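You operate a simulated robot arm through the tools that you are given. There is no shell and no other tool. Be economical: measure what you need, move in short steps, check, and stop when the job is done.

You are at the controls of a simulated robot arm. One attempt, no reset.

TASK
Run the belt, track it to 0 mm with the blue wheel, then stop it.
Fine: draw the side guide back first; start and stop with the keys on the ledge; leave the crank and the orange lever. The carriage stays on its prop.
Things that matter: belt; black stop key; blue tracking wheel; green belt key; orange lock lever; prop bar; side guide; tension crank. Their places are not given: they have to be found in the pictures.

It is judged by the outcome, as a careful person would: the job done as asked, and still so three seconds after it is handed in. It fails if anything else is knocked over, pushed out of place, dropped, spilled or broken.

THE ROBOT
A 7-joint arm with a two-finger parallel gripper, fixed in place. Base frame: the origin is at the foot of the arm, x ahead of it, y to its left, z up. Readings come in cm, rad, newtons and seconds.
With the tool pointing down near the work surface it reaches from about 22 to 68 cm from the base axis. Its first joint turns from -1.152 to 1.152 rad. Payload 2.4 kg.
The tool frame sits at the grasp point between the pads (the TCP): z along the fingers, y along the line on which they close. The tips reach 3 cm beyond it. The gripper opens to 9.4 cm. The fingers are 2.8 cm wide and 1 cm thick; the gripper's body (5 by 9.6 cm) begins 5.5 cm behind the TCP.
Orientation is that of the tool frame in the base frame, as a unit quaternion [x, y, z, w]. With the fingers straight down and closing along the base's y, the tool's x points along the base's -x, its y along +y and its z along -z.

THE INTERFACE
- The arm moves only by the tool play_rows. Its argument "deltas" is a list of rows, each an object of numbers (a shift or turn left out is 0, a gripper value left out holds the last): "hand": the closure, from 0 (fully open) to 1 (shut); "dx", "dy", "dz": the shift along the tool's x, y, z in units of 250 mm (1.0 is 250 mm); "rx", "ry", "rz": the turn, a rotation vector about the tool's x, y, z in units of 60 degrees (1.0 is 60 degrees). In form: [{"hand": .., "dx": .., "dy": .., "dz": .., "rx": .., "ry": .., "rz": ..}, ...]. A call has 1 to 20 rows; each row is the pose to reach, as a shift and turn from the pose commanded when the call began, along the tool's axes at that moment. A call with a number of a shift or a turn outside -1 to 1 is refused whole. Rows are played at 5 a second. More than 5 cm and 0.15 rad between two rows, or a gripper value outside its range, and nothing of the call is played. A pose out of reach is approached as far as the arm can. The call stops where the force on the tool passes 50 N (or 10 N more than at its start, if that is more) or the arm is blocked; 0.2 s more then pass. The fingers move at their own pace (about 15.3 cm/s each) and stop on an object; they squeeze with about 36 N. The grip force told is the motor's: it shows also when the fingers shut on nothing. Time passes only in rows, and 0.2 s behind the last, so rows that repeat a pose let the fingers close. The reply holds the time, the measured pose of the TCP, the force on the tool along the base axes, the opening and the grip force, in the units named above and with some noise, with the torque about the TCP (base axes, N m) and any sound that the robot's microphone picked up.
- Cameras (640 x 400 px; columns grow to the right, rows downward): "scene" is fixed at [4.14, 47.36, 145.25]; the picture's right is [-0.74, -0.67, 0.00], its down [-0.34, 0.37, -0.87] and it looks along [0.58, -0.64, -0.50] (base axes); focal length 326 px, centre (320, 200). "wrist" rides on the gripper at [7.6, 1.4, -10.2] in the tool frame; the picture's right is [-0.18, 0.98, 0.00], its down [-0.75, -0.14, -0.64] and it looks along [-0.63, -0.12, 0.77] (tool axes); focal length 243 px, centre (320, 200).
- get_image(camera): a new picture of that camera. No time passes.
- point_at(camera, pixels): for up to 12 pixels [column, row] of the newest picture of that camera ("zoom" is the newest enlarged one), the place [x, y, z] in the base frame of the surface seen there, good to about 0.2 cm. No time passes.
- zoom(camera, box): a new picture of the part [left, top, right, bottom] of that camera's present view, enlarged. No time passes.
- job_done(): hands the job in; it is judged then, once.

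Go step by step. Measure first, check grasps and placings, and put right what went wrong. The budget is 80 turns and 54 pictures, counting those below and the enlarged ones. Unless the task says otherwise, let go and move clear before handing in, and close with one line.

The tools are called by a JSON object that holds its "fn" and its "kwargs". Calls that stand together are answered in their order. play_rows: Moves the arm, as the interface text tells. Its arguments: {"type":"object","properties":{"deltas":{"type":"array","items":{"type":"object","properties":{"hand":{"type":"number"},"dx":{"type":"number"},"dy":{"type":"number"},"dz":{"type":"number"},"rx":{"type":"number"},"ry":{"type":"number"},"rz":{"type":"number"}}}}},"required":["deltas"]} The other tools are called the same way: get_image (camera) takes a picture; point_at (camera, pixels) gives the place of the surface under pixels of a picture; zoom (camera, box) takes an enlarged picture of a part of a camera's view; job_done () hands the job in.

At the start:

```text
clock: 0.0
position: [37.66, -22.56, 111.53]
tool_rot: [0.001, 1.0, 0.001, 0.001]
force: [-0.1, -0.6, -1.0]
wrist_torque: [0.03, 0.0, 0.02]
grip_width: 9.39
finger_force: 0.2
```

scene: 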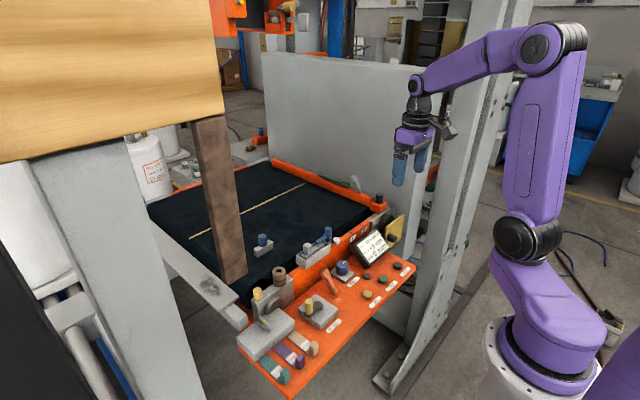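
wrist: 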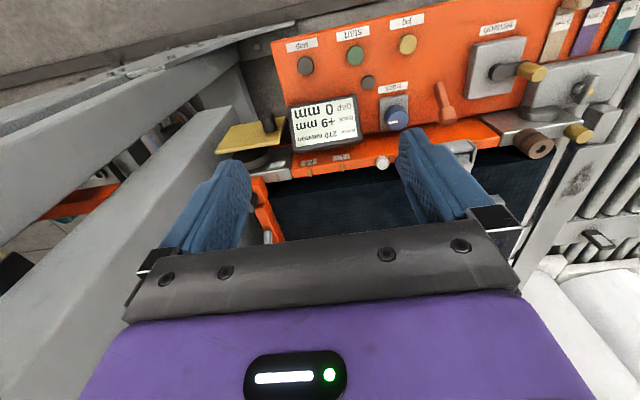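

The wrist picture shows an orange ledge with keys (stop, start, jog near 305,65 / 355,55 / 407,43), a display, a blue wheel (397,117) and an orange lever (445,100). I'll enlarge both views to read them.

{"fn": "zoom", "kwargs": {"camera": "scene", "box": [220, 190, 420, 390]}}

{"fn": "zoom", "kwargs": {"camera": "wrist", "box": [260, 0, 640, 200]}}

```text
2.00 times, centred on (320, 290) of scene
```

zoom: 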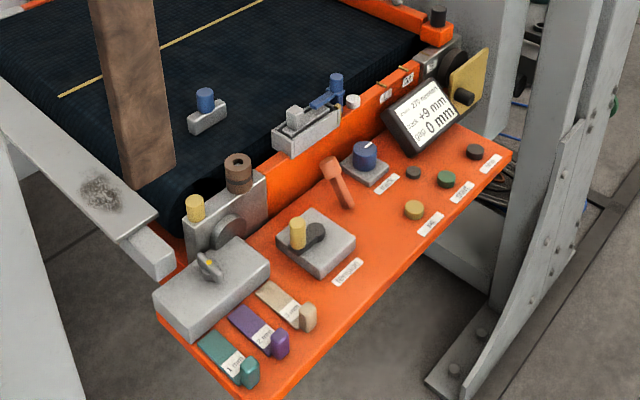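

```text
1.68 times, centred on (450, 100) of wrist
```

zoom: 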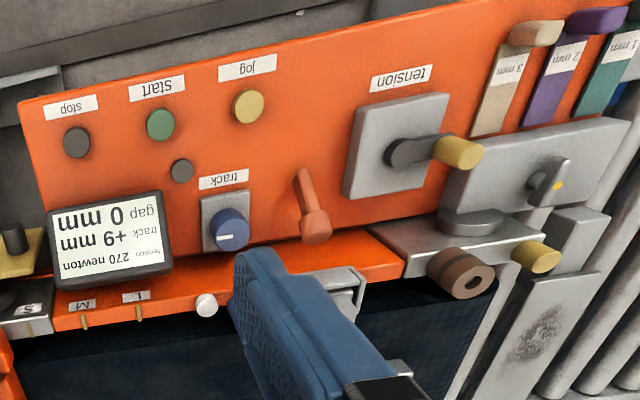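

The display reads tension 270, track +9 mm, gap 0 mm. I'll measure the keys, wheel, lever and the parts near the belt in the scene zoom... which must be the newest zoom, so I use the wrist zoom and the scene picture.

{"fn": "point_at", "kwargs": {"camera": "zoom", "pixels": [[77, 142], [161, 124], [249, 106], [181, 171], [228, 232], [232, 210], [316, 228], [304, 175], [207, 305], [345, 285], [110, 240], [465, 270]]}}

{"fn": "point_at", "kwargs": {"camera": "scene", "pixels": [[262, 239], [264, 251], [326, 232], [314, 248], [302, 257], [352, 239], [235, 270], [320, 262], [210, 235], [300, 225], [378, 202], [395, 230]]}}

{"fn": "zoom", "kwargs": {"camera": "scene", "box": [235, 190, 415, 300]}}

```text
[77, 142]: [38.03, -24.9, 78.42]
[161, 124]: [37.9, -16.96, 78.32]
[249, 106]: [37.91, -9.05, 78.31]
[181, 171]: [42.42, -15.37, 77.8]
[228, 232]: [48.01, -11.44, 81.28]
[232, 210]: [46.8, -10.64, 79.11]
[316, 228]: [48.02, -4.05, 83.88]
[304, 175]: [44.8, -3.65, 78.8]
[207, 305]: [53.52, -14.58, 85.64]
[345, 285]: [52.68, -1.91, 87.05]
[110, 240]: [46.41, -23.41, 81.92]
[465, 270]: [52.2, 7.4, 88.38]
```

```text
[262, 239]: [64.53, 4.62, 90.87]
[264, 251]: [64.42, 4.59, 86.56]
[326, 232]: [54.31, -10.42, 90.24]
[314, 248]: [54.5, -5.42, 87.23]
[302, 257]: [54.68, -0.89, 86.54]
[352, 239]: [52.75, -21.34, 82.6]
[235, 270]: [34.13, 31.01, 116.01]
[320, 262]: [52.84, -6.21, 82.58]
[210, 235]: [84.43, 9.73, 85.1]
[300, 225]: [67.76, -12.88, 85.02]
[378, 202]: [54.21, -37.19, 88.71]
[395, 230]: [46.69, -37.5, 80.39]
```

```text
3.56 times, centred on (325, 245) of scene
```

zoom: 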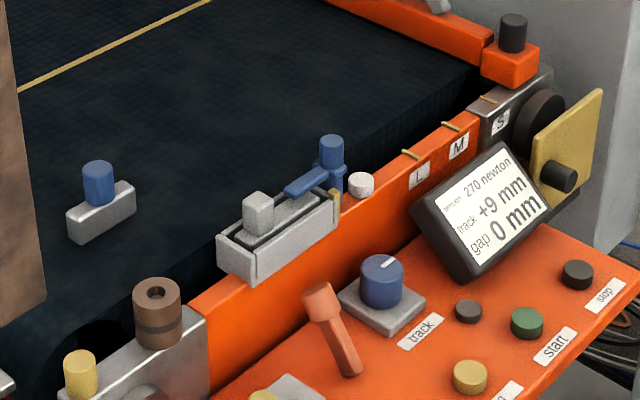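

The ledge sits near z 78, belt near z 85; there are two blue-knobbed items by the belt (64.5,4.6) and on the rail (54.3,-10.4), and I need to know which is the side guide. The brown prop reads (34,31,116), so I keep to y<15. I'll move for a closer wrist view.

{"fn": "play_rows", "kwargs": {"deltas": [{"dy": 0.15, "dz": 0.05}, {"dy": 0.3, "dz": 0.1}, {"dy": 0.45, "dz": 0.18}, {"dy": 0.6, "dz": 0.25}, {"dy": 0.68, "dz": 0.3}]}}

{"fn": "get_image", "kwargs": {"camera": "wrist"}}

{"fn": "get_image", "kwargs": {"camera": "scene"}}

```text
clock: 1.2
position: [37.47, -5.57, 103.65]
tool_rot: [0.0, 1.0, 0.0, 0.001]
force: [0.1, 0.0, -0.5]
wrist_torque: [-0.01, -0.01, -0.01]
grip_width: 9.42
finger_force: 0.1
```

```text
48 pictures are left
```

wrist: 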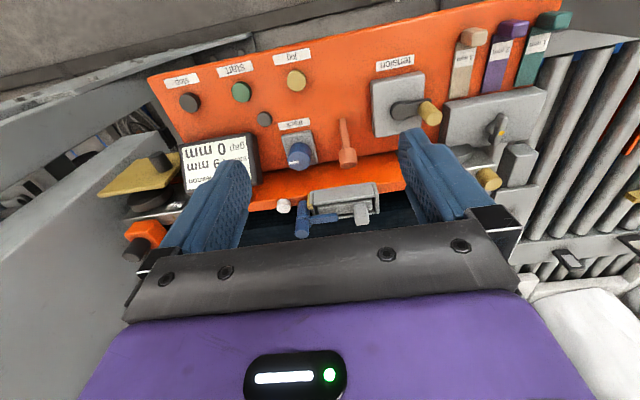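

```text
47 pictures are left
```

scene: 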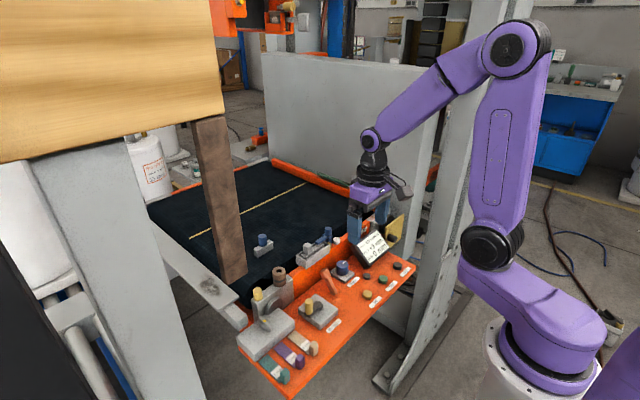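

The wrist view is upside down (picture down is away from base). The rail device is at (330,200); I'll enlarge it.

{"fn": "zoom", "kwargs": {"camera": "wrist", "box": [240, 90, 420, 250]}}

{"fn": "zoom", "kwargs": {"camera": "scene", "box": [285, 215, 365, 265]}}

```text
2.50 times, centred on (330, 170) of wrist
```

zoom: 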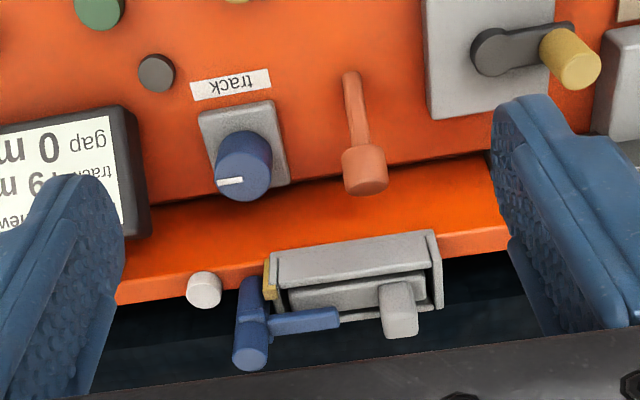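

```text
8.00 times, centred on (325, 240) of scene
```

zoom: 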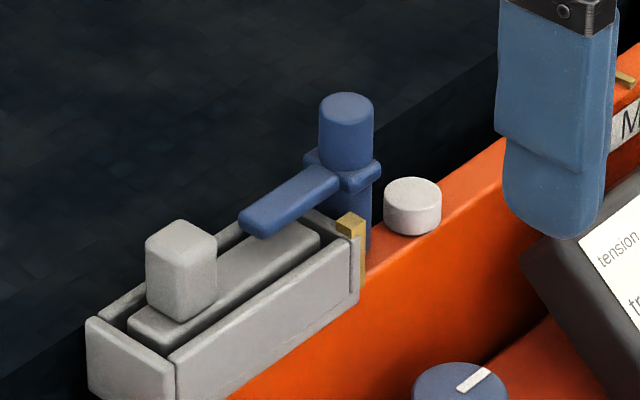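

The rail device is a grey slide in a channel with a blue swivel arm, beside a white stub. I'll measure the prop, carriage and surroundings before moving over the belt for a look at the blue-knobbed block there.

{"fn": "point_at", "kwargs": {"camera": "scene", "pixels": [[210, 120], [225, 200], [245, 260], [220, 100], [120, 140], [20, 80], [200, 20], [192, 238], [304, 184], [150, 205], [270, 162], [372, 204]]}}

{"fn": "zoom", "kwargs": {"camera": "scene", "box": [230, 215, 310, 265]}}

```text
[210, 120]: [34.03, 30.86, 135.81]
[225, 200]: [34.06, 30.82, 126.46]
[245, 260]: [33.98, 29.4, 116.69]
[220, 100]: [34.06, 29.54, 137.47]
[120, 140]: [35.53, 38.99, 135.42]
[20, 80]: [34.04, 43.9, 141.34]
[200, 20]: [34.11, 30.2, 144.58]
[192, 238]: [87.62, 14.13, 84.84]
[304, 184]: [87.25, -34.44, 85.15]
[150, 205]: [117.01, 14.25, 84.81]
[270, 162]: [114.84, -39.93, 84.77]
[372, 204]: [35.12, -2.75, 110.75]
```

```text
8.00 times, centred on (270, 240) of scene
```

zoom: 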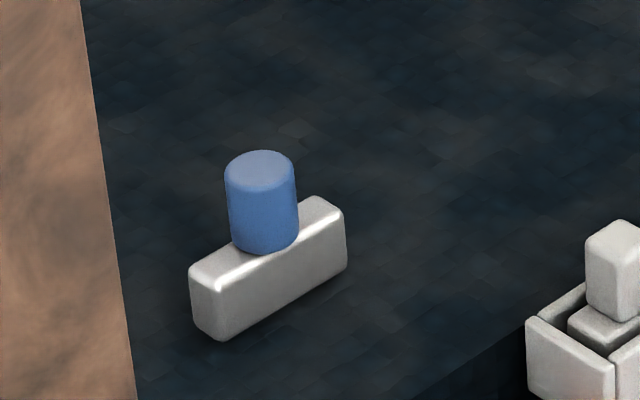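

Prop is at y≥29, carriage above z 135: both well clear. I'll move the TCP toward the belt block (64.5,4.6), staying high, to look at it closely.

{"fn": "play_rows", "kwargs": {"deltas": [{"dx": -0.15, "dy": 0.05}, {"dx": -0.3, "dy": 0.1}, {"dx": -0.45, "dy": 0.15}, {"dx": -0.6, "dy": 0.2}, {"dx": -0.72, "dy": 0.25}, {"dx": -0.84, "dy": 0.3}]}}

{"fn": "get_image", "kwargs": {"camera": "wrist"}}

```text
clock: 2.6
position: [58.64, 1.8, 103.94]
tool_rot: [-0.001, 1.0, -0.001, -0.001]
force: [-0.4, -0.5, 0.0]
wrist_torque: [0.01, 0.05, 0.0]
grip_width: 9.41
finger_force: 0.1
```

```text
43 pictures are left
```

wrist: 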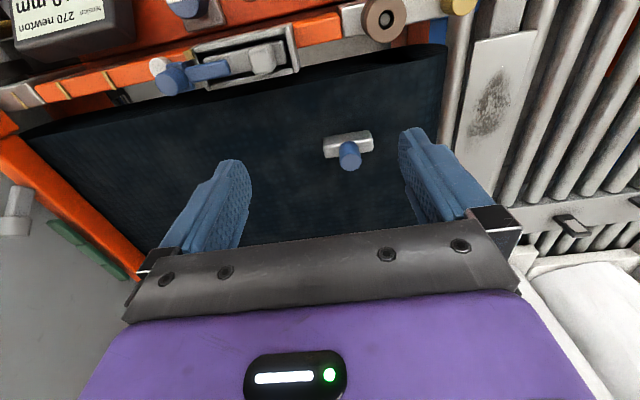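

{"fn": "zoom", "kwargs": {"camera": "wrist", "box": [240, 60, 440, 200]}}

{"fn": "zoom", "kwargs": {"camera": "wrist", "box": [0, 10, 320, 180]}}

```text
2.86 times, centred on (340, 130) of wrist
```

zoom: 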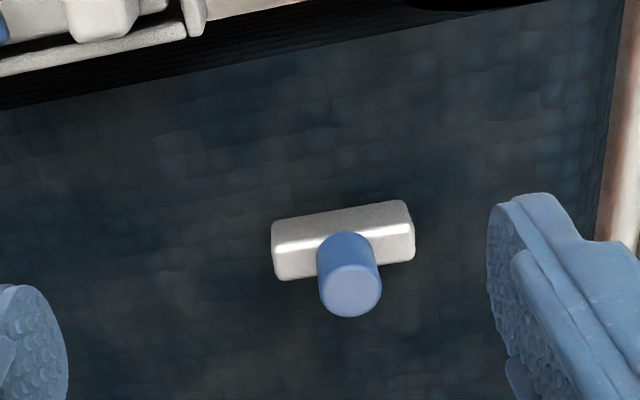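

```text
2.00 times, centred on (160, 95) of wrist
```

zoom: 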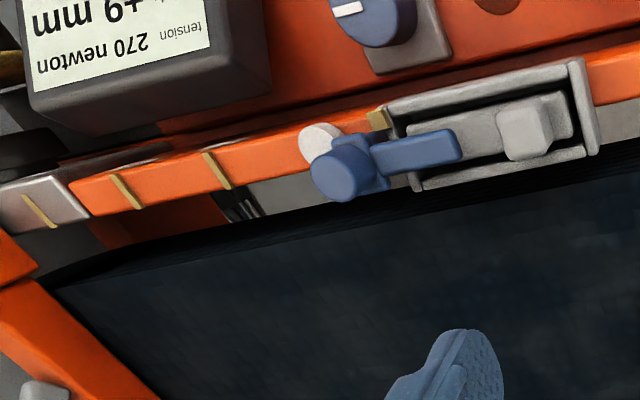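

The belt block is a bar about 4 cm long with a blue peg; the rail device has a pointer and L/M/S scale. I'll measure the block, peg, belt edge and rail device in the wrist picture.

{"fn": "point_at", "kwargs": {"camera": "wrist", "pixels": [[351, 160], [330, 142], [366, 136], [327, 157], [368, 150], [320, 95], [320, 80], [340, 170], [300, 40], [205, 50], [262, 60], [125, 95]]}}

{"fn": "zoom", "kwargs": {"camera": "wrist", "box": [310, 115, 390, 175]}}

```text
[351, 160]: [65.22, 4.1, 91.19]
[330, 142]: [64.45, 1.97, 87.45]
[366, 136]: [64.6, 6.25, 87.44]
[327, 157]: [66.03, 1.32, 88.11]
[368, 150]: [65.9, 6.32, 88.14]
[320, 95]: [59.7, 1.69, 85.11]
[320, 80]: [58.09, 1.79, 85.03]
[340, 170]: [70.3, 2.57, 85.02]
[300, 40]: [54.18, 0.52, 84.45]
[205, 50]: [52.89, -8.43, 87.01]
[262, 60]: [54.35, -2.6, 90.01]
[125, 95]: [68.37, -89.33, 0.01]
```

```text
6.67 times, centred on (350, 145) of wrist
```

zoom: 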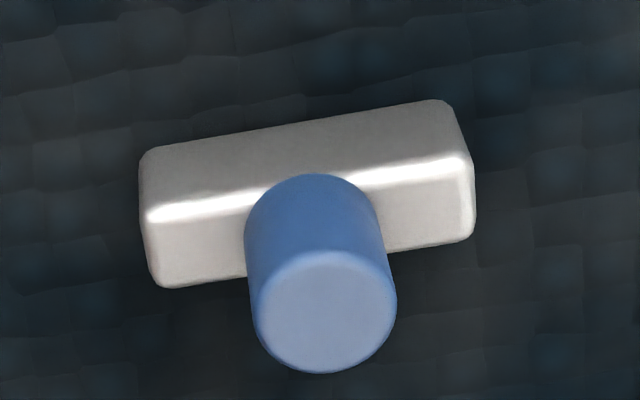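

The peg is centred at (65.2,4.1), top z 91.2, on a bar at x 64.3–66.2. I'll come over it and down with tips just above the bar top (z 88.1).

{"fn": "play_rows", "kwargs": {"deltas": [{"hand": 0.5, "dx": -0.13, "dy": 0.046}, {"dx": -0.262, "dy": 0.092}, {"dx": -0.262, "dy": 0.092, "dz": 0.15}, {"dx": -0.262, "dy": 0.092, "dz": 0.3}, {"dx": -0.262, "dy": 0.092, "dz": 0.42}, {"dx": -0.262, "dy": 0.092, "dz": 0.488}, {"dx": -0.262, "dy": 0.092, "dz": 0.488}]}}

{"fn": "get_image", "kwargs": {"camera": "wrist"}}

```text
clock: 4.2
position: [65.27, 4.06, 91.78]
tool_rot: [0.0, 1.0, 0.0, 0.0]
force: [0.8, 0.6, -0.5]
wrist_torque: [-0.02, -0.01, 0.01]
grip_width: 4.67
finger_force: 0.3
```

```text
39 pictures are left
```

wrist: 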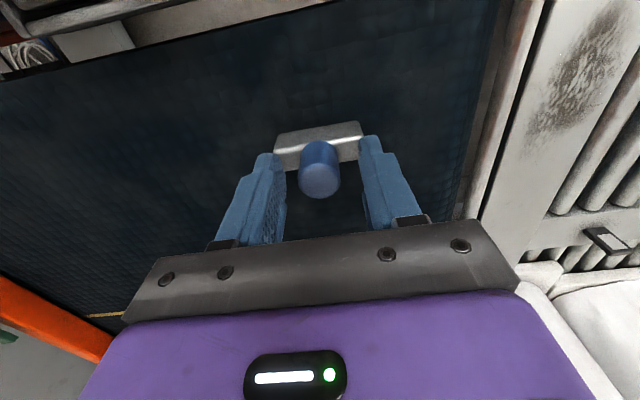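

The peg stands centred between the fingers at (320,170). I'll close and then tug a little toward the base (-x).

{"fn": "play_rows", "kwargs": {"deltas": [{"hand": 1}, {"hand": 1}, {"hand": 1}, {"hand": 1}]}}

{"fn": "play_rows", "kwargs": {"deltas": [{"dx": 0.01}, {"dx": 0.02}, {"dx": 0.03}, {"dx": 0.04}, {"dx": 0.04}]}}

{"fn": "zoom", "kwargs": {"camera": "scene", "box": [220, 190, 420, 310]}}

```text
clock: 5.2
position: [65.26, 4.0, 91.76]
tool_rot: [0.0, 1.0, -0.001, 0.001]
force: [0.8, -4.4, -3.8]
wrist_torque: [0.48, -0.36, -0.07]
grip_width: 2.36
finger_force: 44.7
```

```text
clock: 6.4
position: [64.23, 3.93, 91.8]
tool_rot: [0.001, 1.0, -0.001, 0.0]
force: [2.0, -12.7, 0.6]
wrist_torque: [0.23, 0.19, 0.08]
grip_width: 2.37
finger_force: 45.1
```

```text
3.20 times, centred on (320, 250) of scene
```

zoom: 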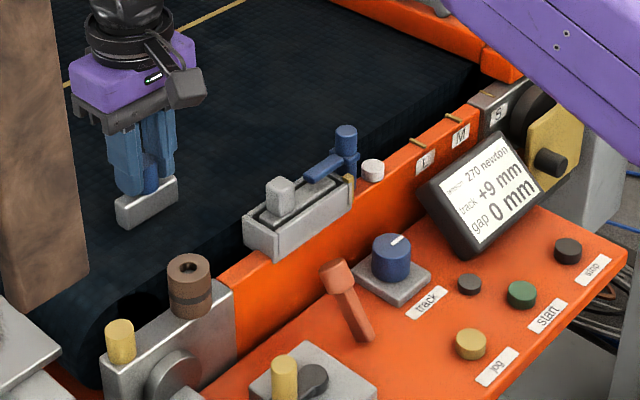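

The block slid 1 cm with little force in x yet held firm in y (-12.7 N), so it's a guided slide: the side guide. I'll keep drawing it back toward the base until it stops.

{"fn": "play_rows", "kwargs": {"deltas": [{"dx": 0.02}, {"dx": 0.04}, {"dx": 0.06}, {"dx": 0.08}, {"dx": 0.1}, {"dx": 0.12}, {"dx": 0.12}]}}

{"fn": "zoom", "kwargs": {"camera": "scene", "box": [220, 190, 420, 310]}}

```text
clock: 8.0
position: [61.15, 3.88, 91.8]
tool_rot: [0.002, 1.0, -0.001, -0.001]
force: [3.3, -20.0, -0.7]
wrist_torque: [0.1, -0.71, 0.01]
grip_width: 2.35
finger_force: 45.1
```

```text
3.20 times, centred on (320, 250) of scene
```

zoom: 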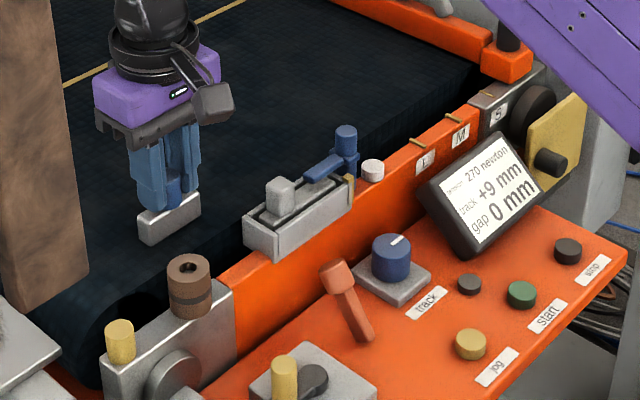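

It keeps sliding, but a -20 N side load is building, so the slide likely runs slightly to -y. I'll ease the hand -y and keep drawing.

{"fn": "play_rows", "kwargs": {"deltas": [{"dy": -0.008}, {"dx": 0.02, "dy": -0.012}, {"dx": 0.04, "dy": -0.013}, {"dx": 0.06, "dy": -0.014}, {"dx": 0.08, "dy": -0.015}, {"dx": 0.08, "dy": -0.015}]}}

{"fn": "zoom", "kwargs": {"camera": "scene", "box": [220, 190, 420, 310]}}

```text
clock: 9.4
position: [59.16, 3.96, 91.67]
tool_rot: [-0.002, 1.0, 0.001, 0.0]
force: [2.1, 1.0, -5.0]
wrist_torque: [-0.5, -0.16, -0.02]
grip_width: 2.38
finger_force: 44.7
```

```text
3.20 times, centred on (320, 250) of scene
```

zoom: 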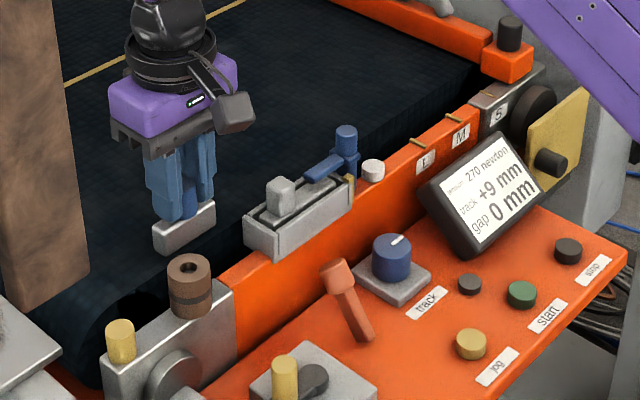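

Side load is gone (1 N) and it still glides; the bar is at the belt's edge. I'll continue until the x force shows a stop.

{"fn": "play_rows", "kwargs": {"deltas": [{"dx": 0.02}, {"dx": 0.04}, {"dx": 0.06}, {"dx": 0.08}, {"dx": 0.08}]}}

{"fn": "zoom", "kwargs": {"camera": "scene", "box": [220, 190, 420, 310]}}

```text
clock: 10.6
position: [57.77, 3.89, 91.89]
tool_rot: [0.001, 1.0, 0.001, 0.009]
force: [32.0, 7.4, -1.4]
wrist_torque: [-0.36, -0.48, -0.04]
grip_width: 2.36
finger_force: 45.2
```

```text
3.20 times, centred on (320, 250) of scene
```

zoom: 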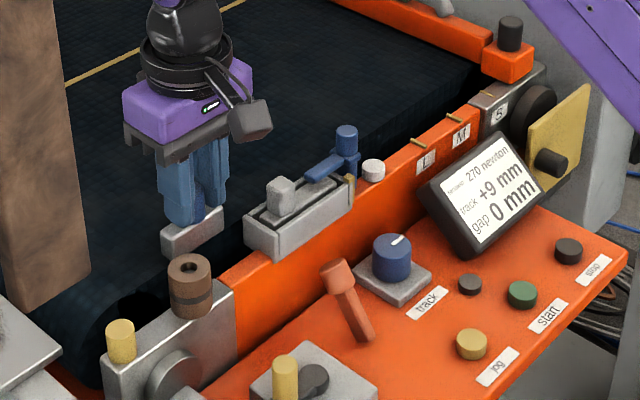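

An end stop shows: 32 N at x 57.8, a 7.5 cm draw. I'll ease off, release and rise straight up.

{"fn": "play_rows", "kwargs": {"deltas": [{"dx": -0.02}, {"dx": -0.02, "hand": 0.5}, {"dx": -0.02}, {"dx": -0.02, "dz": -0.12}, {"dx": -0.02, "dz": -0.24}, {"dx": -0.02, "dz": -0.4}, {"dx": 0.16, "dz": -0.44}, {"dx": 0.34, "dz": -0.44}, {"dx": 0.5, "dz": -0.44}]}}

{"fn": "zoom", "kwargs": {"camera": "scene", "box": [220, 190, 420, 310]}}

{"fn": "get_image", "kwargs": {"camera": "wrist"}}

```text
clock: 12.6
position: [44.34, 4.01, 102.69]
tool_rot: [0.0, 1.0, -0.001, 0.0]
force: [0.1, -0.7, 0.7]
wrist_torque: [0.01, 0.01, 0.02]
grip_width: 4.7
finger_force: 0.0
```

```text
3.20 times, centred on (320, 250) of scene
```

zoom: 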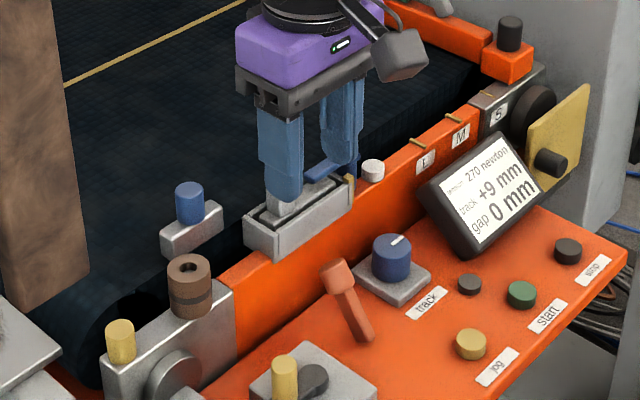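

```text
33 pictures are left
```

wrist: 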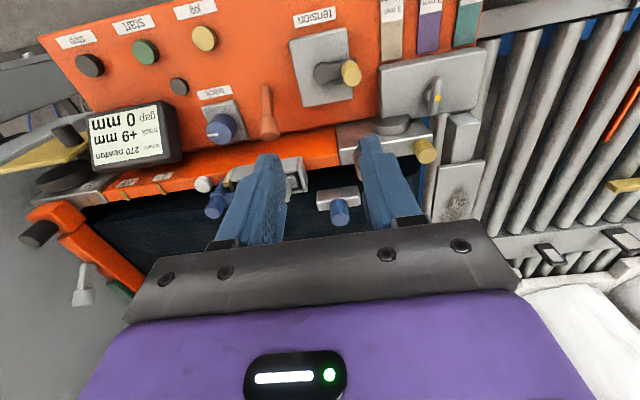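

The guide is drawn back to the belt edge (scene zoom 190,230). Next the green start key at (37.9,-17.0,78.3): I'll close the fingers, go over it, and descend to just above.

{"fn": "play_rows", "kwargs": {"deltas": [{"hand": 1, "dx": 0.05, "dy": -0.16}, {"dx": 0.1, "dy": -0.33}, {"dx": 0.16, "dy": -0.5}, {"dx": 0.21, "dy": -0.67}, {"dx": 0.258, "dy": -0.84}, {"dx": 0.258, "dy": -0.84, "dz": 0.18}, {"dx": 0.258, "dy": -0.84, "dz": 0.36}, {"dx": 0.258, "dy": -0.84, "dz": 0.54}, {"dx": 0.258, "dy": -0.84, "dz": 0.7}, {"dx": 0.258, "dy": -0.84, "dz": 0.76}]}}

{"fn": "get_image", "kwargs": {"camera": "wrist"}}

{"fn": "zoom", "kwargs": {"camera": "scene", "box": [300, 190, 430, 310]}}

```text
clock: 14.8
position: [38.07, -17.14, 83.67]
tool_rot: [0.001, 1.0, 0.0, 0.0]
force: [0.8, -0.2, -0.8]
wrist_torque: [-0.02, 0.01, -0.01]
grip_width: 0.02
finger_force: 33.0
```

```text
32 pictures are left
```

wrist: 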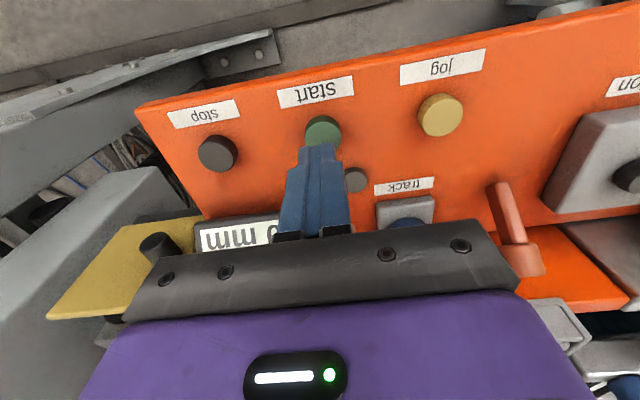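

```text
3.33 times, centred on (365, 250) of scene
```

zoom: 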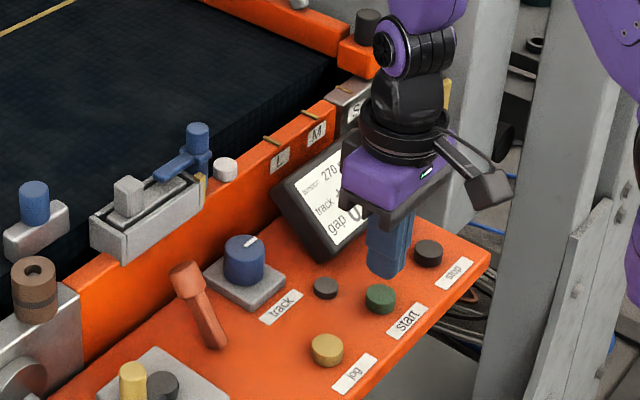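

Tips hang about 2.4 cm above the green key with the display clear. I'll press down in small steps and come back up.

{"fn": "play_rows", "kwargs": {"deltas": [{"dz": 0.04}, {"dz": 0.07}, {"dz": 0.085}, {"dz": 0.095}, {"dz": 0.103}, {"dz": 0.11}, {"dz": 0.115}]}}

{"fn": "zoom", "kwargs": {"camera": "wrist", "box": [130, 70, 480, 290]}}

```text
clock: 16.4
position: [38.28, -17.18, 80.94]
tool_rot: [0.0, 1.0, 0.0, 0.0]
force: [-1.1, -0.3, 2.0]
wrist_torque: [0.02, 0.02, -0.03]
grip_width: 0.0
finger_force: 33.1
```

```text
1.82 times, centred on (305, 180) of wrist
```

zoom: 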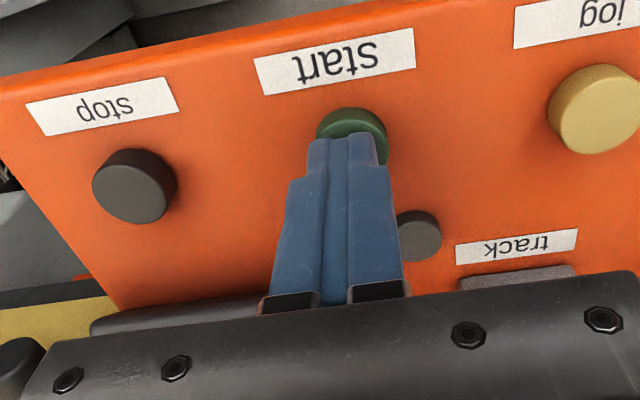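

Contact with about 2 N and tips at 77.9, slightly depressing the key. No sound yet; I'll press a little deeper.

{"fn": "play_rows", "kwargs": {"deltas": [{"dz": 0.006}, {"dz": 0.012}, {"dz": 0.018}, {"dz": 0.024}, {"dz": 0.024}]}}

```text
clock: 17.6
position: [38.21, -17.25, 80.33]
tool_rot: [0.0, 1.0, 0.001, -0.001]
force: [-4.4, 3.0, 23.7]
wrist_torque: [0.08, 0.2, -0.06]
grip_width: 0.01
finger_force: 32.9
heard: click
```

A click was heard with 24 N: the start key went in. I'll rise well clear and look at belt and display.

{"fn": "play_rows", "kwargs": {"deltas": [{"dz": -0.05}, {"dz": -0.2}, {"dz": -0.38}, {"dz": -0.5}, {"dz": -0.6}]}}

{"fn": "zoom", "kwargs": {"camera": "wrist", "box": [160, 0, 480, 220]}}

{"fn": "get_image", "kwargs": {"camera": "scene"}}

```text
clock: 18.8
position: [38.1, -17.1, 95.39]
tool_rot: [0.0, 1.0, 0.0, 0.0]
force: [-0.9, -0.3, -0.3]
wrist_torque: [0.0, -0.04, 0.01]
grip_width: 0.01
finger_force: 33.7
```

```text
1.82 times, centred on (320, 110) of wrist
```

zoom: 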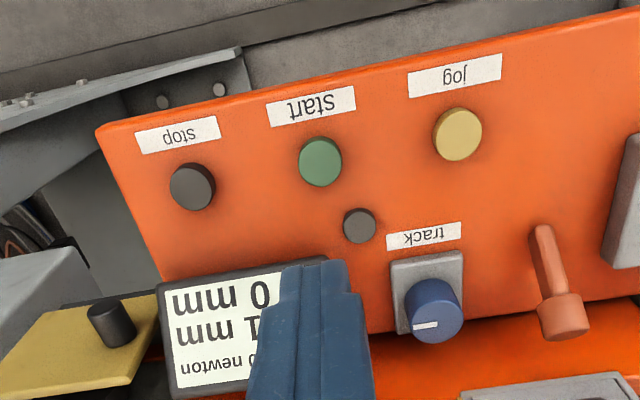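

```text
28 pictures are left
```

scene: 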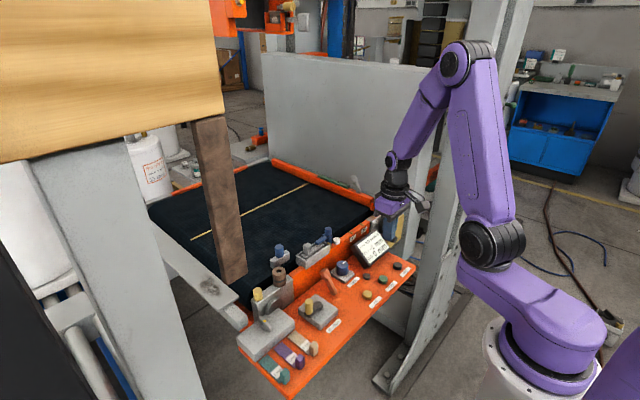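

The belt seems to run (the yellow line moved) and the track figure has changed to "..1 mm". I'll enlarge the display and measure the wheel and its surroundings.

{"fn": "zoom", "kwargs": {"camera": "scene", "box": [325, 220, 405, 280]}}

{"fn": "point_at", "kwargs": {"camera": "zoom", "pixels": [[140, 345], [148, 320], [120, 345], [170, 345], [95, 375], [175, 385], [350, 110], [250, 130], [300, 240], [410, 180], [180, 275], [20, 400]]}}

```text
6.67 times, centred on (365, 250) of scene
```

zoom: 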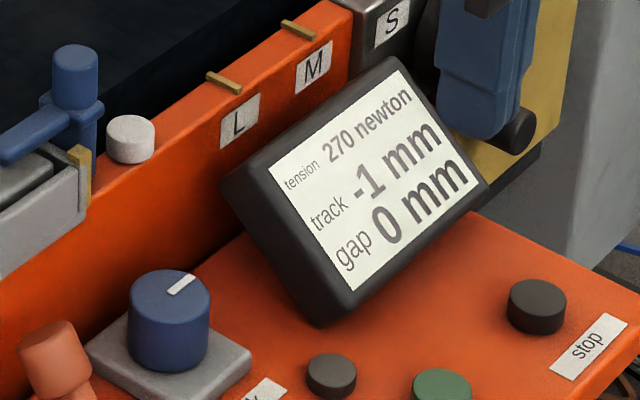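

```text
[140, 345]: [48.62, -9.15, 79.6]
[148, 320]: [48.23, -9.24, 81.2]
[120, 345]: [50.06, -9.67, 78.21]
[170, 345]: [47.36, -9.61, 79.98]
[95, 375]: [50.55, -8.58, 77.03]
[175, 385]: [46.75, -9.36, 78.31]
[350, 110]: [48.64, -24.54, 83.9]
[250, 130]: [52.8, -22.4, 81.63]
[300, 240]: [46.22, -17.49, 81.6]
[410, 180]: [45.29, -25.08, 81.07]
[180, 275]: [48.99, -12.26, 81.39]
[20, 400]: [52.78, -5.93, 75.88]
```

Display shows track -1 mm, changed from +9 since starting, so I need to see whether it drifts. I'll move above the wheel (about 48.2,-11.4), opening the fingers, and read again.

{"fn": "play_rows", "kwargs": {"deltas": [{"hand": 0.3, "dx": -0.14, "dy": 0.08}, {"dx": -0.28, "dy": 0.16}, {"dx": -0.404, "dy": 0.228}, {"dx": -0.404, "dy": 0.228, "dz": 0.06}]}}

{"fn": "zoom", "kwargs": {"camera": "scene", "box": [325, 220, 405, 280]}}

{"fn": "get_image", "kwargs": {"camera": "wrist"}}

```text
clock: 19.8
position: [48.37, -11.53, 93.72]
tool_rot: [0.0, 1.0, 0.0, -0.001]
force: [0.1, -0.2, -0.2]
wrist_torque: [0.02, -0.02, -0.01]
grip_width: 6.57
finger_force: 0.1
```

```text
6.67 times, centred on (365, 250) of scene
```

zoom: 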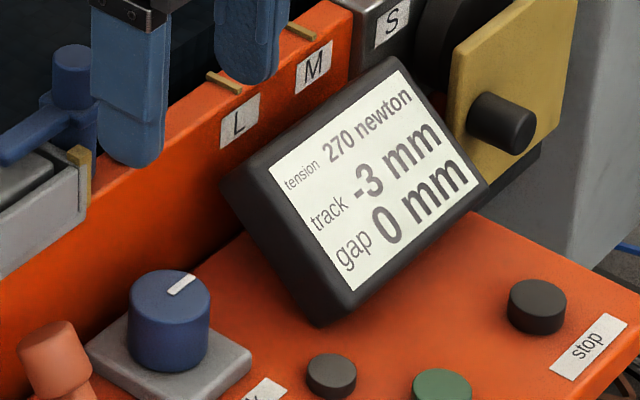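

```text
25 pictures are left
```

wrist: 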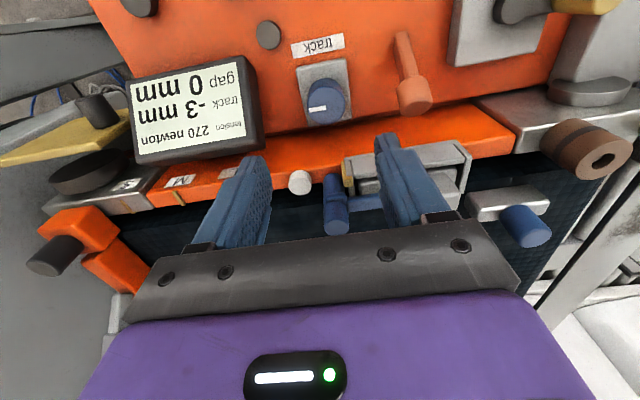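

Track is now -3, slowing: it seems to settle toward an equilibrium set by the wheel. I'll measure the wheel top in this wrist picture.

{"fn": "point_at", "kwargs": {"camera": "wrist", "pixels": [[327, 108], [317, 108], [336, 108], [327, 98], [327, 118], [326, 88], [240, 110], [255, 70], [412, 95], [345, 62], [305, 75], [300, 170]]}}

{"fn": "zoom", "kwargs": {"camera": "wrist", "box": [280, 50, 370, 140]}}

```text
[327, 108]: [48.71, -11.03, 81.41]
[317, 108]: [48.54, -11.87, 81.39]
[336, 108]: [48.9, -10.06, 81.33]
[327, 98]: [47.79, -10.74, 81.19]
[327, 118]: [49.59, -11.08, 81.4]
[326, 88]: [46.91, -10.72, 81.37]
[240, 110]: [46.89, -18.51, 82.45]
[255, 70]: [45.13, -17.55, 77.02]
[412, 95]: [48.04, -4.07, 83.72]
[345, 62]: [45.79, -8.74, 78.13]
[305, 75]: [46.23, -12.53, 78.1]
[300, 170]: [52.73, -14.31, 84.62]
```

```text
4.44 times, centred on (325, 95) of wrist
```

zoom: 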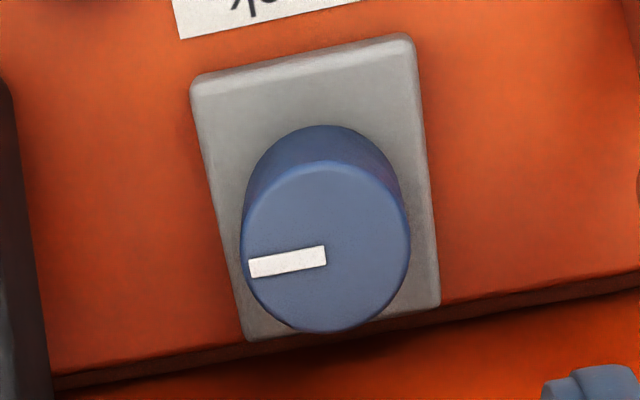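

Wheel top centre is (48.5,-11.0,81.4), radius about 1.75 cm, marker toward -y; lever (y -4) and display (y -17.5) clear a hand opened to 5.5 cm. I'll descend around the wheel and grip it.

{"fn": "play_rows", "kwargs": {"deltas": [{"hand": 0.4, "dx": -0.005, "dy": 0.021, "dz": 0.1}, {"dx": -0.005, "dy": 0.021, "dz": 0.25}, {"dx": -0.005, "dy": 0.021, "dz": 0.38}, {"dx": -0.005, "dy": 0.021, "dz": 0.445}, {"dx": -0.005, "dy": 0.021, "dz": 0.445}]}}

{"fn": "zoom", "kwargs": {"camera": "scene", "box": [315, 210, 405, 280]}}

```text
clock: 21.0
position: [48.47, -11.08, 82.57]
tool_rot: [0.0, 1.0, 0.0, 0.0]
force: [-0.4, 0.5, -0.4]
wrist_torque: [0.0, 0.01, -0.03]
grip_width: 5.64
finger_force: 0.0
```

```text
5.71 times, centred on (360, 245) of scene
```

zoom: 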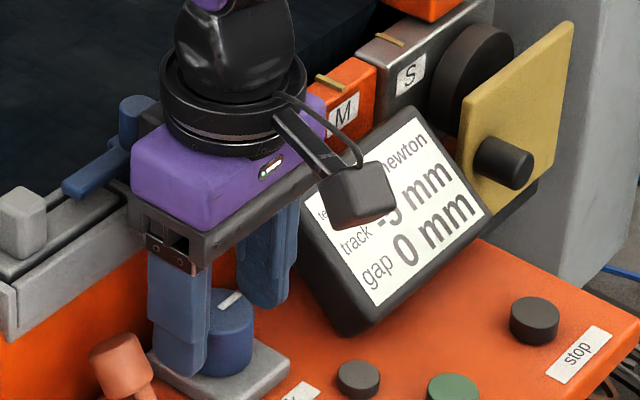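

Track reads about -5, drifting steadily around -2 mm/s, so the wheel sets a drift. I'll grip and turn clockwise (from above) 16° as a test, then read it.

{"fn": "play_rows", "kwargs": {"deltas": [{"hand": 1}, {"hand": 1}, {"hand": 1, "rz": 0.13}, {"rz": 0.26}]}}

{"fn": "get_image", "kwargs": {"camera": "wrist"}}

```text
clock: 22.0
position: [48.36, -11.04, 82.59]
tool_rot: [0.136, 0.991, 0.0, 0.0]
force: [-4.2, 12.9, -7.4]
wrist_torque: [-0.9, -2.27, 0.61]
grip_width: 3.53
finger_force: 45.3
```

```text
22 pictures are left
```

wrist: 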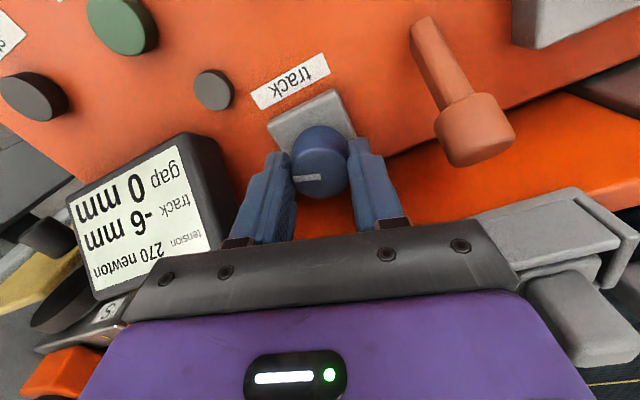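

The display is readable here: -6, and the wheel turned along with the fingers. I'll hold one second to see the drift rate.

{"fn": "play_rows", "kwargs": {"deltas": [{"rz": 0}, {"rz": 0}, {"rz": 0}, {"rz": 0}]}}

{"fn": "zoom", "kwargs": {"camera": "wrist", "box": [60, 100, 360, 300]}}

```text
clock: 23.0
position: [48.41, -10.92, 82.49]
tool_rot: [0.137, 0.991, 0.0, -0.001]
force: [-1.4, 19.1, -9.2]
wrist_torque: [0.39, -1.41, 0.32]
grip_width: 3.59
finger_force: 44.5
```

```text
2.00 times, centred on (210, 200) of wrist
```

zoom: 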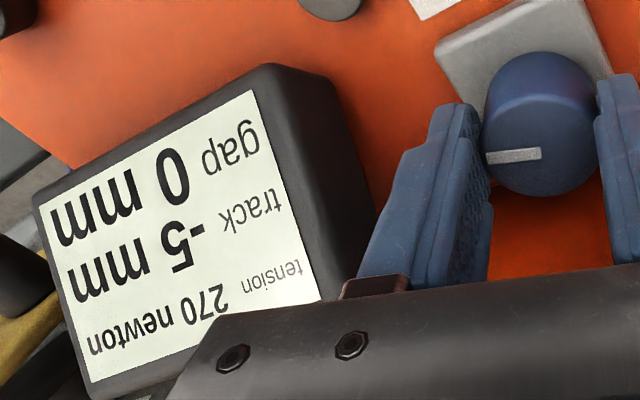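

Now -5, so clockwise reverses the drift. I'll hold two more seconds to see the rate.

{"fn": "play_rows", "kwargs": {"deltas": [{"dy": 0.005}, {"dy": 0.005}, {"dy": 0.005}, {"dy": 0.005}, {"dy": 0.005}, {"dy": 0.005}, {"dy": 0.005}, {"dy": 0.005}, {"dy": 0.005}]}}

{"fn": "zoom", "kwargs": {"camera": "wrist", "box": [60, 100, 360, 300]}}

```text
clock: 25.0
position: [48.43, -10.91, 82.58]
tool_rot: [0.137, 0.991, 0.001, -0.001]
force: [-10.1, 3.6, -24.0]
wrist_torque: [-0.01, -0.91, 0.36]
grip_width: 3.57
finger_force: 44.6
```

```text
2.00 times, centred on (210, 200) of wrist
```

zoom: 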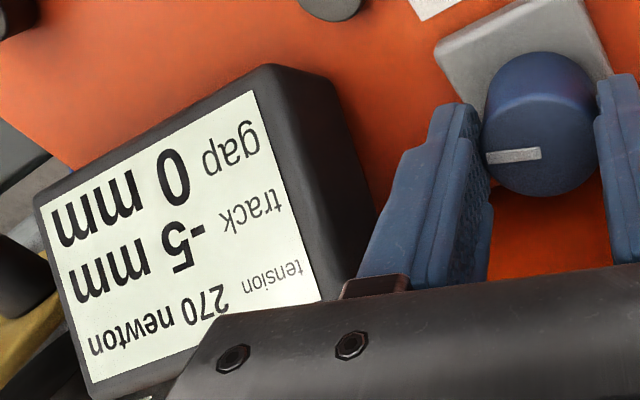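

It settles at -5 mm, so each wheel setting has its own equilibrium: clockwise 16° gave roughly +2 mm. I'll release, swing back 38° counter-clockwise, regrip and turn clockwise 38°.

{"fn": "play_rows", "kwargs": {"deltas": [{"hand": 0.4}, {"hand": 0.4}, {"rz": -0.13}, {"rz": -0.26}, {"rz": -0.39}, {"rz": -0.52}, {"rz": -0.633}, {"rz": -0.633, "hand": 1}, {"rz": -0.633}, {"rz": -0.633}, {"rz": -0.52}, {"rz": -0.39}, {"rz": -0.26}, {"rz": -0.13}, {"rz": 0}, {"rz": 0}, {"rz": 0}, {"rz": 0}, {"rz": 0}, {"rz": 0}]}}

{"fn": "zoom", "kwargs": {"camera": "wrist", "box": [60, 100, 360, 300]}}

```text
clock: 29.2
position: [48.5, -11.12, 82.72]
tool_rot: [0.137, 0.991, -0.001, 0.002]
force: [1.6, -25.1, 27.8]
wrist_torque: [-1.0, -0.3, 0.05]
grip_width: 3.53
finger_force: 45.1
```

```text
2.00 times, centred on (210, 200) of wrist
```

zoom: 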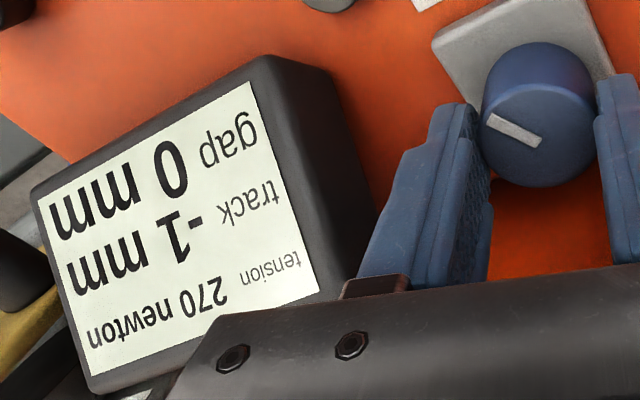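

Track rose to -1 after a 38° turn and may still be settling. I'll hold two seconds and read again.

{"fn": "play_rows", "kwargs": {"deltas": [{"dy": -0.004}, {"dy": -0.006}, {"dy": -0.006}, {"dy": -0.006}, {"dy": -0.006}, {"dy": -0.006}, {"dy": -0.006}, {"dy": -0.006}, {"dy": -0.006}, {"dy": -0.006}]}}

{"fn": "zoom", "kwargs": {"camera": "wrist", "box": [60, 100, 360, 300]}}

```text
clock: 31.4
position: [48.62, -11.08, 82.73]
tool_rot: [0.136, 0.991, 0.0, 0.002]
force: [12.2, -13.7, 0.6]
wrist_torque: [-0.77, -0.36, 0.02]
grip_width: 3.55
finger_force: 45.0
```

```text
2.00 times, centred on (210, 200) of wrist
```

zoom: 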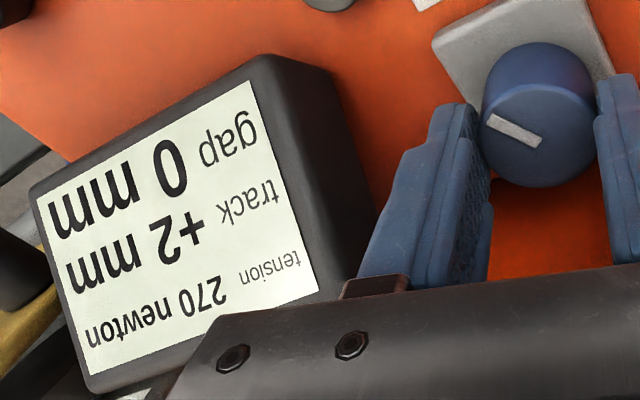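

It has moved on to +2; the settling is slow. I'll hold three more seconds to find the final value.

{"fn": "play_rows", "kwargs": {"deltas": [{}, {}, {}, {}, {}, {}, {}, {}, {}, {}, {}, {}, {}, {}, {}]}}

{"fn": "zoom", "kwargs": {"camera": "wrist", "box": [60, 100, 360, 300]}}

```text
clock: 34.6
position: [48.62, -10.91, 82.71]
tool_rot: [0.136, 0.991, 0.0, 0.002]
force: [15.5, -10.0, -9.3]
wrist_torque: [-0.59, -0.32, 0.0]
grip_width: 3.54
finger_force: 44.5
```

```text
2.00 times, centred on (210, 200) of wrist
```

zoom: 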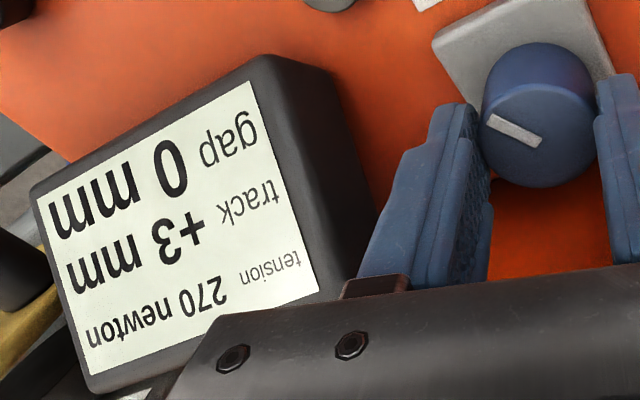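

It settles near +3: about 8 mm for 38°, so 4.7° per mm. I'll turn back 15° counter-clockwise and hold about three seconds.

{"fn": "play_rows", "kwargs": {"deltas": [{"rz": -0.12}, {"rz": -0.24}, {"rz": -0.25}, {"rz": -0.25}, {"rz": -0.25}, {"rz": -0.25}, {"rz": -0.25}, {"rz": -0.25}, {"rz": -0.25}, {"rz": -0.25}, {"rz": -0.25}, {"rz": -0.25}, {"rz": -0.25}, {"rz": -0.25}, {"rz": -0.25}, {"rz": -0.25}, {"rz": -0.25}, {"rz": -0.25}, {"rz": -0.25}, {"rz": -0.25}]}}

{"fn": "zoom", "kwargs": {"camera": "wrist", "box": [60, 60, 360, 260]}}

```text
clock: 38.8
position: [48.54, -11.02, 82.76]
tool_rot: [0.006, 1.0, -0.001, 0.002]
force: [17.4, -9.6, -25.0]
wrist_torque: [0.24, -0.6, 0.03]
grip_width: 3.55
finger_force: 45.3
```

```text
2.00 times, centred on (210, 160) of wrist
```

zoom: 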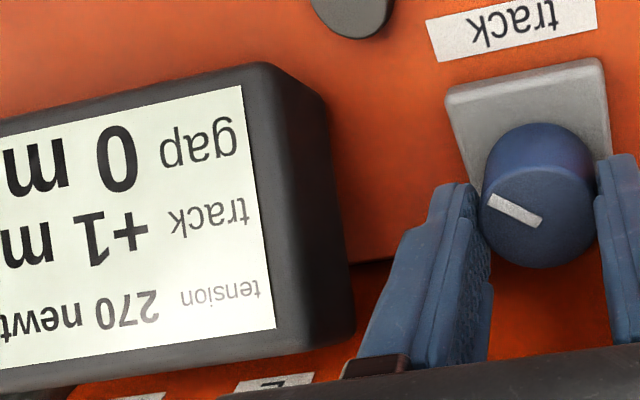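

Now +1 and likely still settling. I'll hold three more seconds.

{"fn": "play_rows", "kwargs": {"deltas": [{}, {}, {}, {}, {}, {}, {}, {}, {}, {}, {}, {}, {}, {}, {}, {}]}}

{"fn": "zoom", "kwargs": {"camera": "wrist", "box": [60, 60, 360, 260]}}

```text
clock: 42.2
position: [48.54, -10.97, 82.65]
tool_rot: [0.006, 1.0, -0.001, 0.002]
force: [17.7, -11.8, -26.4]
wrist_torque: [0.18, -0.63, 0.03]
grip_width: 3.53
finger_force: 44.9
```

```text
2.00 times, centred on (210, 160) of wrist
```

zoom: 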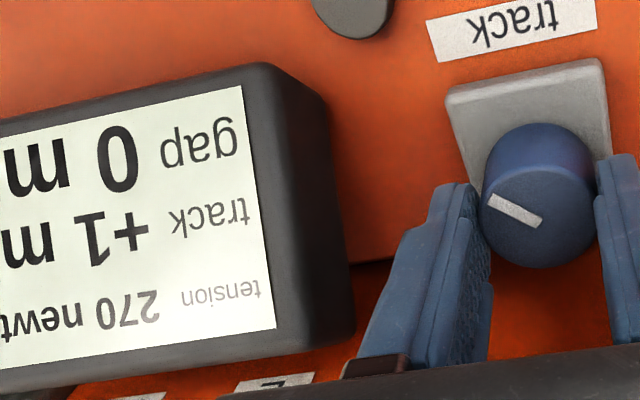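

It has settled at +1. I'll turn another 5.4° counter-clockwise and hold.

{"fn": "play_rows", "kwargs": {"deltas": [{"rz": -0.05}, {"rz": -0.09}, {"rz": -0.09}, {"rz": -0.09}, {"rz": -0.09}, {"rz": -0.09}, {"rz": -0.09}, {"rz": -0.09}, {"rz": -0.09}, {"rz": -0.09}, {"rz": -0.09}, {"rz": -0.09}, {"rz": -0.09}, {"rz": -0.09}, {"rz": -0.09}, {"rz": -0.09}, {"rz": -0.09}, {"rz": -0.09}, {"rz": -0.09}, {"rz": -0.09}]}}

{"fn": "zoom", "kwargs": {"camera": "wrist", "box": [60, 60, 360, 260]}}

```text
clock: 46.4
position: [48.48, -10.9, 82.53]
tool_rot: [-0.042, 0.999, 0.0, 0.001]
force: [9.5, -7.6, 11.7]
wrist_torque: [0.08, -0.35, 0.01]
grip_width: 3.55
finger_force: 45.3
```

```text
2.00 times, centred on (210, 160) of wrist
```

zoom: 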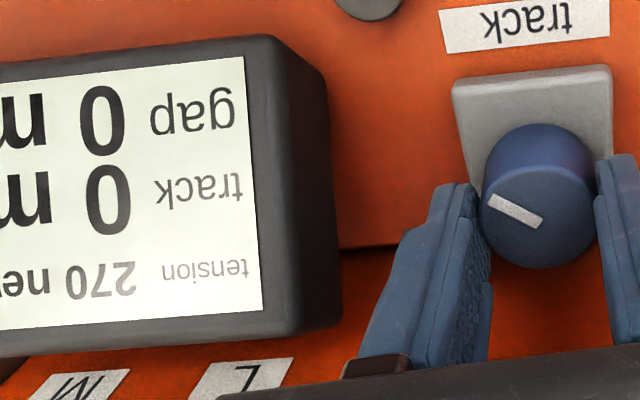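

Track reads 0. I'll release, rise clear and move above the stop key while watching that it stays at 0.

{"fn": "play_rows", "kwargs": {"deltas": [{"hand": 0.45}, {"hand": 0.45}, {"dz": -0.1}, {"dz": -0.25}, {"dz": -0.4}, {"dz": -0.5}, {"dz": -0.5}, {"dz": -0.5}, {"dz": -0.5}, {"dz": -0.5}, {"dz": -0.5}, {"dz": -0.5}]}}

{"fn": "get_image", "kwargs": {"camera": "wrist"}}

```text
clock: 49.0
position: [48.76, -10.78, 94.94]
tool_rot: [-0.042, 0.999, -0.001, 0.0]
force: [1.0, -0.4, -0.1]
wrist_torque: [0.0, 0.02, -0.02]
grip_width: 5.16
finger_force: 0.0
```

```text
13 pictures are left
```

wrist: 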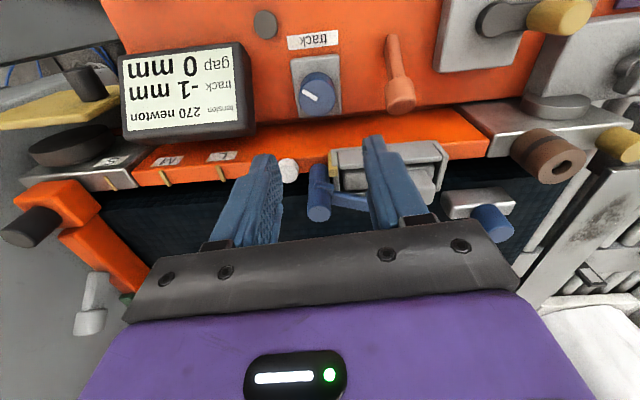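

With the hand off it reads -1 (display at 180,95), so it either kept settling or moved slightly on release. I'll go back down, regrip and read again before a small clockwise trim.

{"fn": "play_rows", "kwargs": {"deltas": [{"dx": 0.008, "dy": -0.008, "dz": 0.15}, {"dx": 0.008, "dy": -0.008, "dz": 0.3}, {"dx": 0.008, "dy": -0.008, "dz": 0.42}, {"dx": 0.008, "dy": -0.008, "dz": 0.488}, {"dx": 0.008, "dy": -0.008, "dz": 0.488}, {"dx": 0.008, "dy": -0.008, "dz": 0.488, "hand": 1}, {"dx": 0.008, "dy": -0.008, "dz": 0.488}, {"dx": 0.008, "dy": -0.008, "dz": 0.488}, {"dx": 0.008, "dy": -0.008, "dz": 0.488}, {"dx": 0.008, "dy": -0.008, "dz": 0.488}, {"dx": 0.008, "dy": -0.008, "dz": 0.488}]}}

{"fn": "zoom", "kwargs": {"camera": "wrist", "box": [60, 60, 360, 260]}}

```text
clock: 51.4
position: [48.4, -10.94, 82.76]
tool_rot: [-0.042, 0.999, 0.0, 0.0]
force: [2.8, 1.8, -19.1]
wrist_torque: [-0.28, -0.62, 0.0]
grip_width: 3.53
finger_force: 44.7
```

```text
2.00 times, centred on (210, 160) of wrist
```

zoom: 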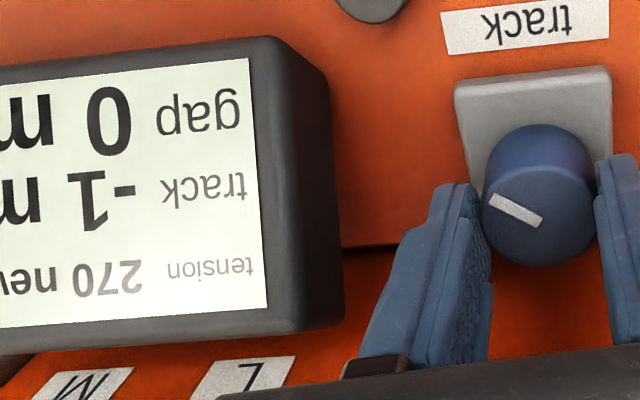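

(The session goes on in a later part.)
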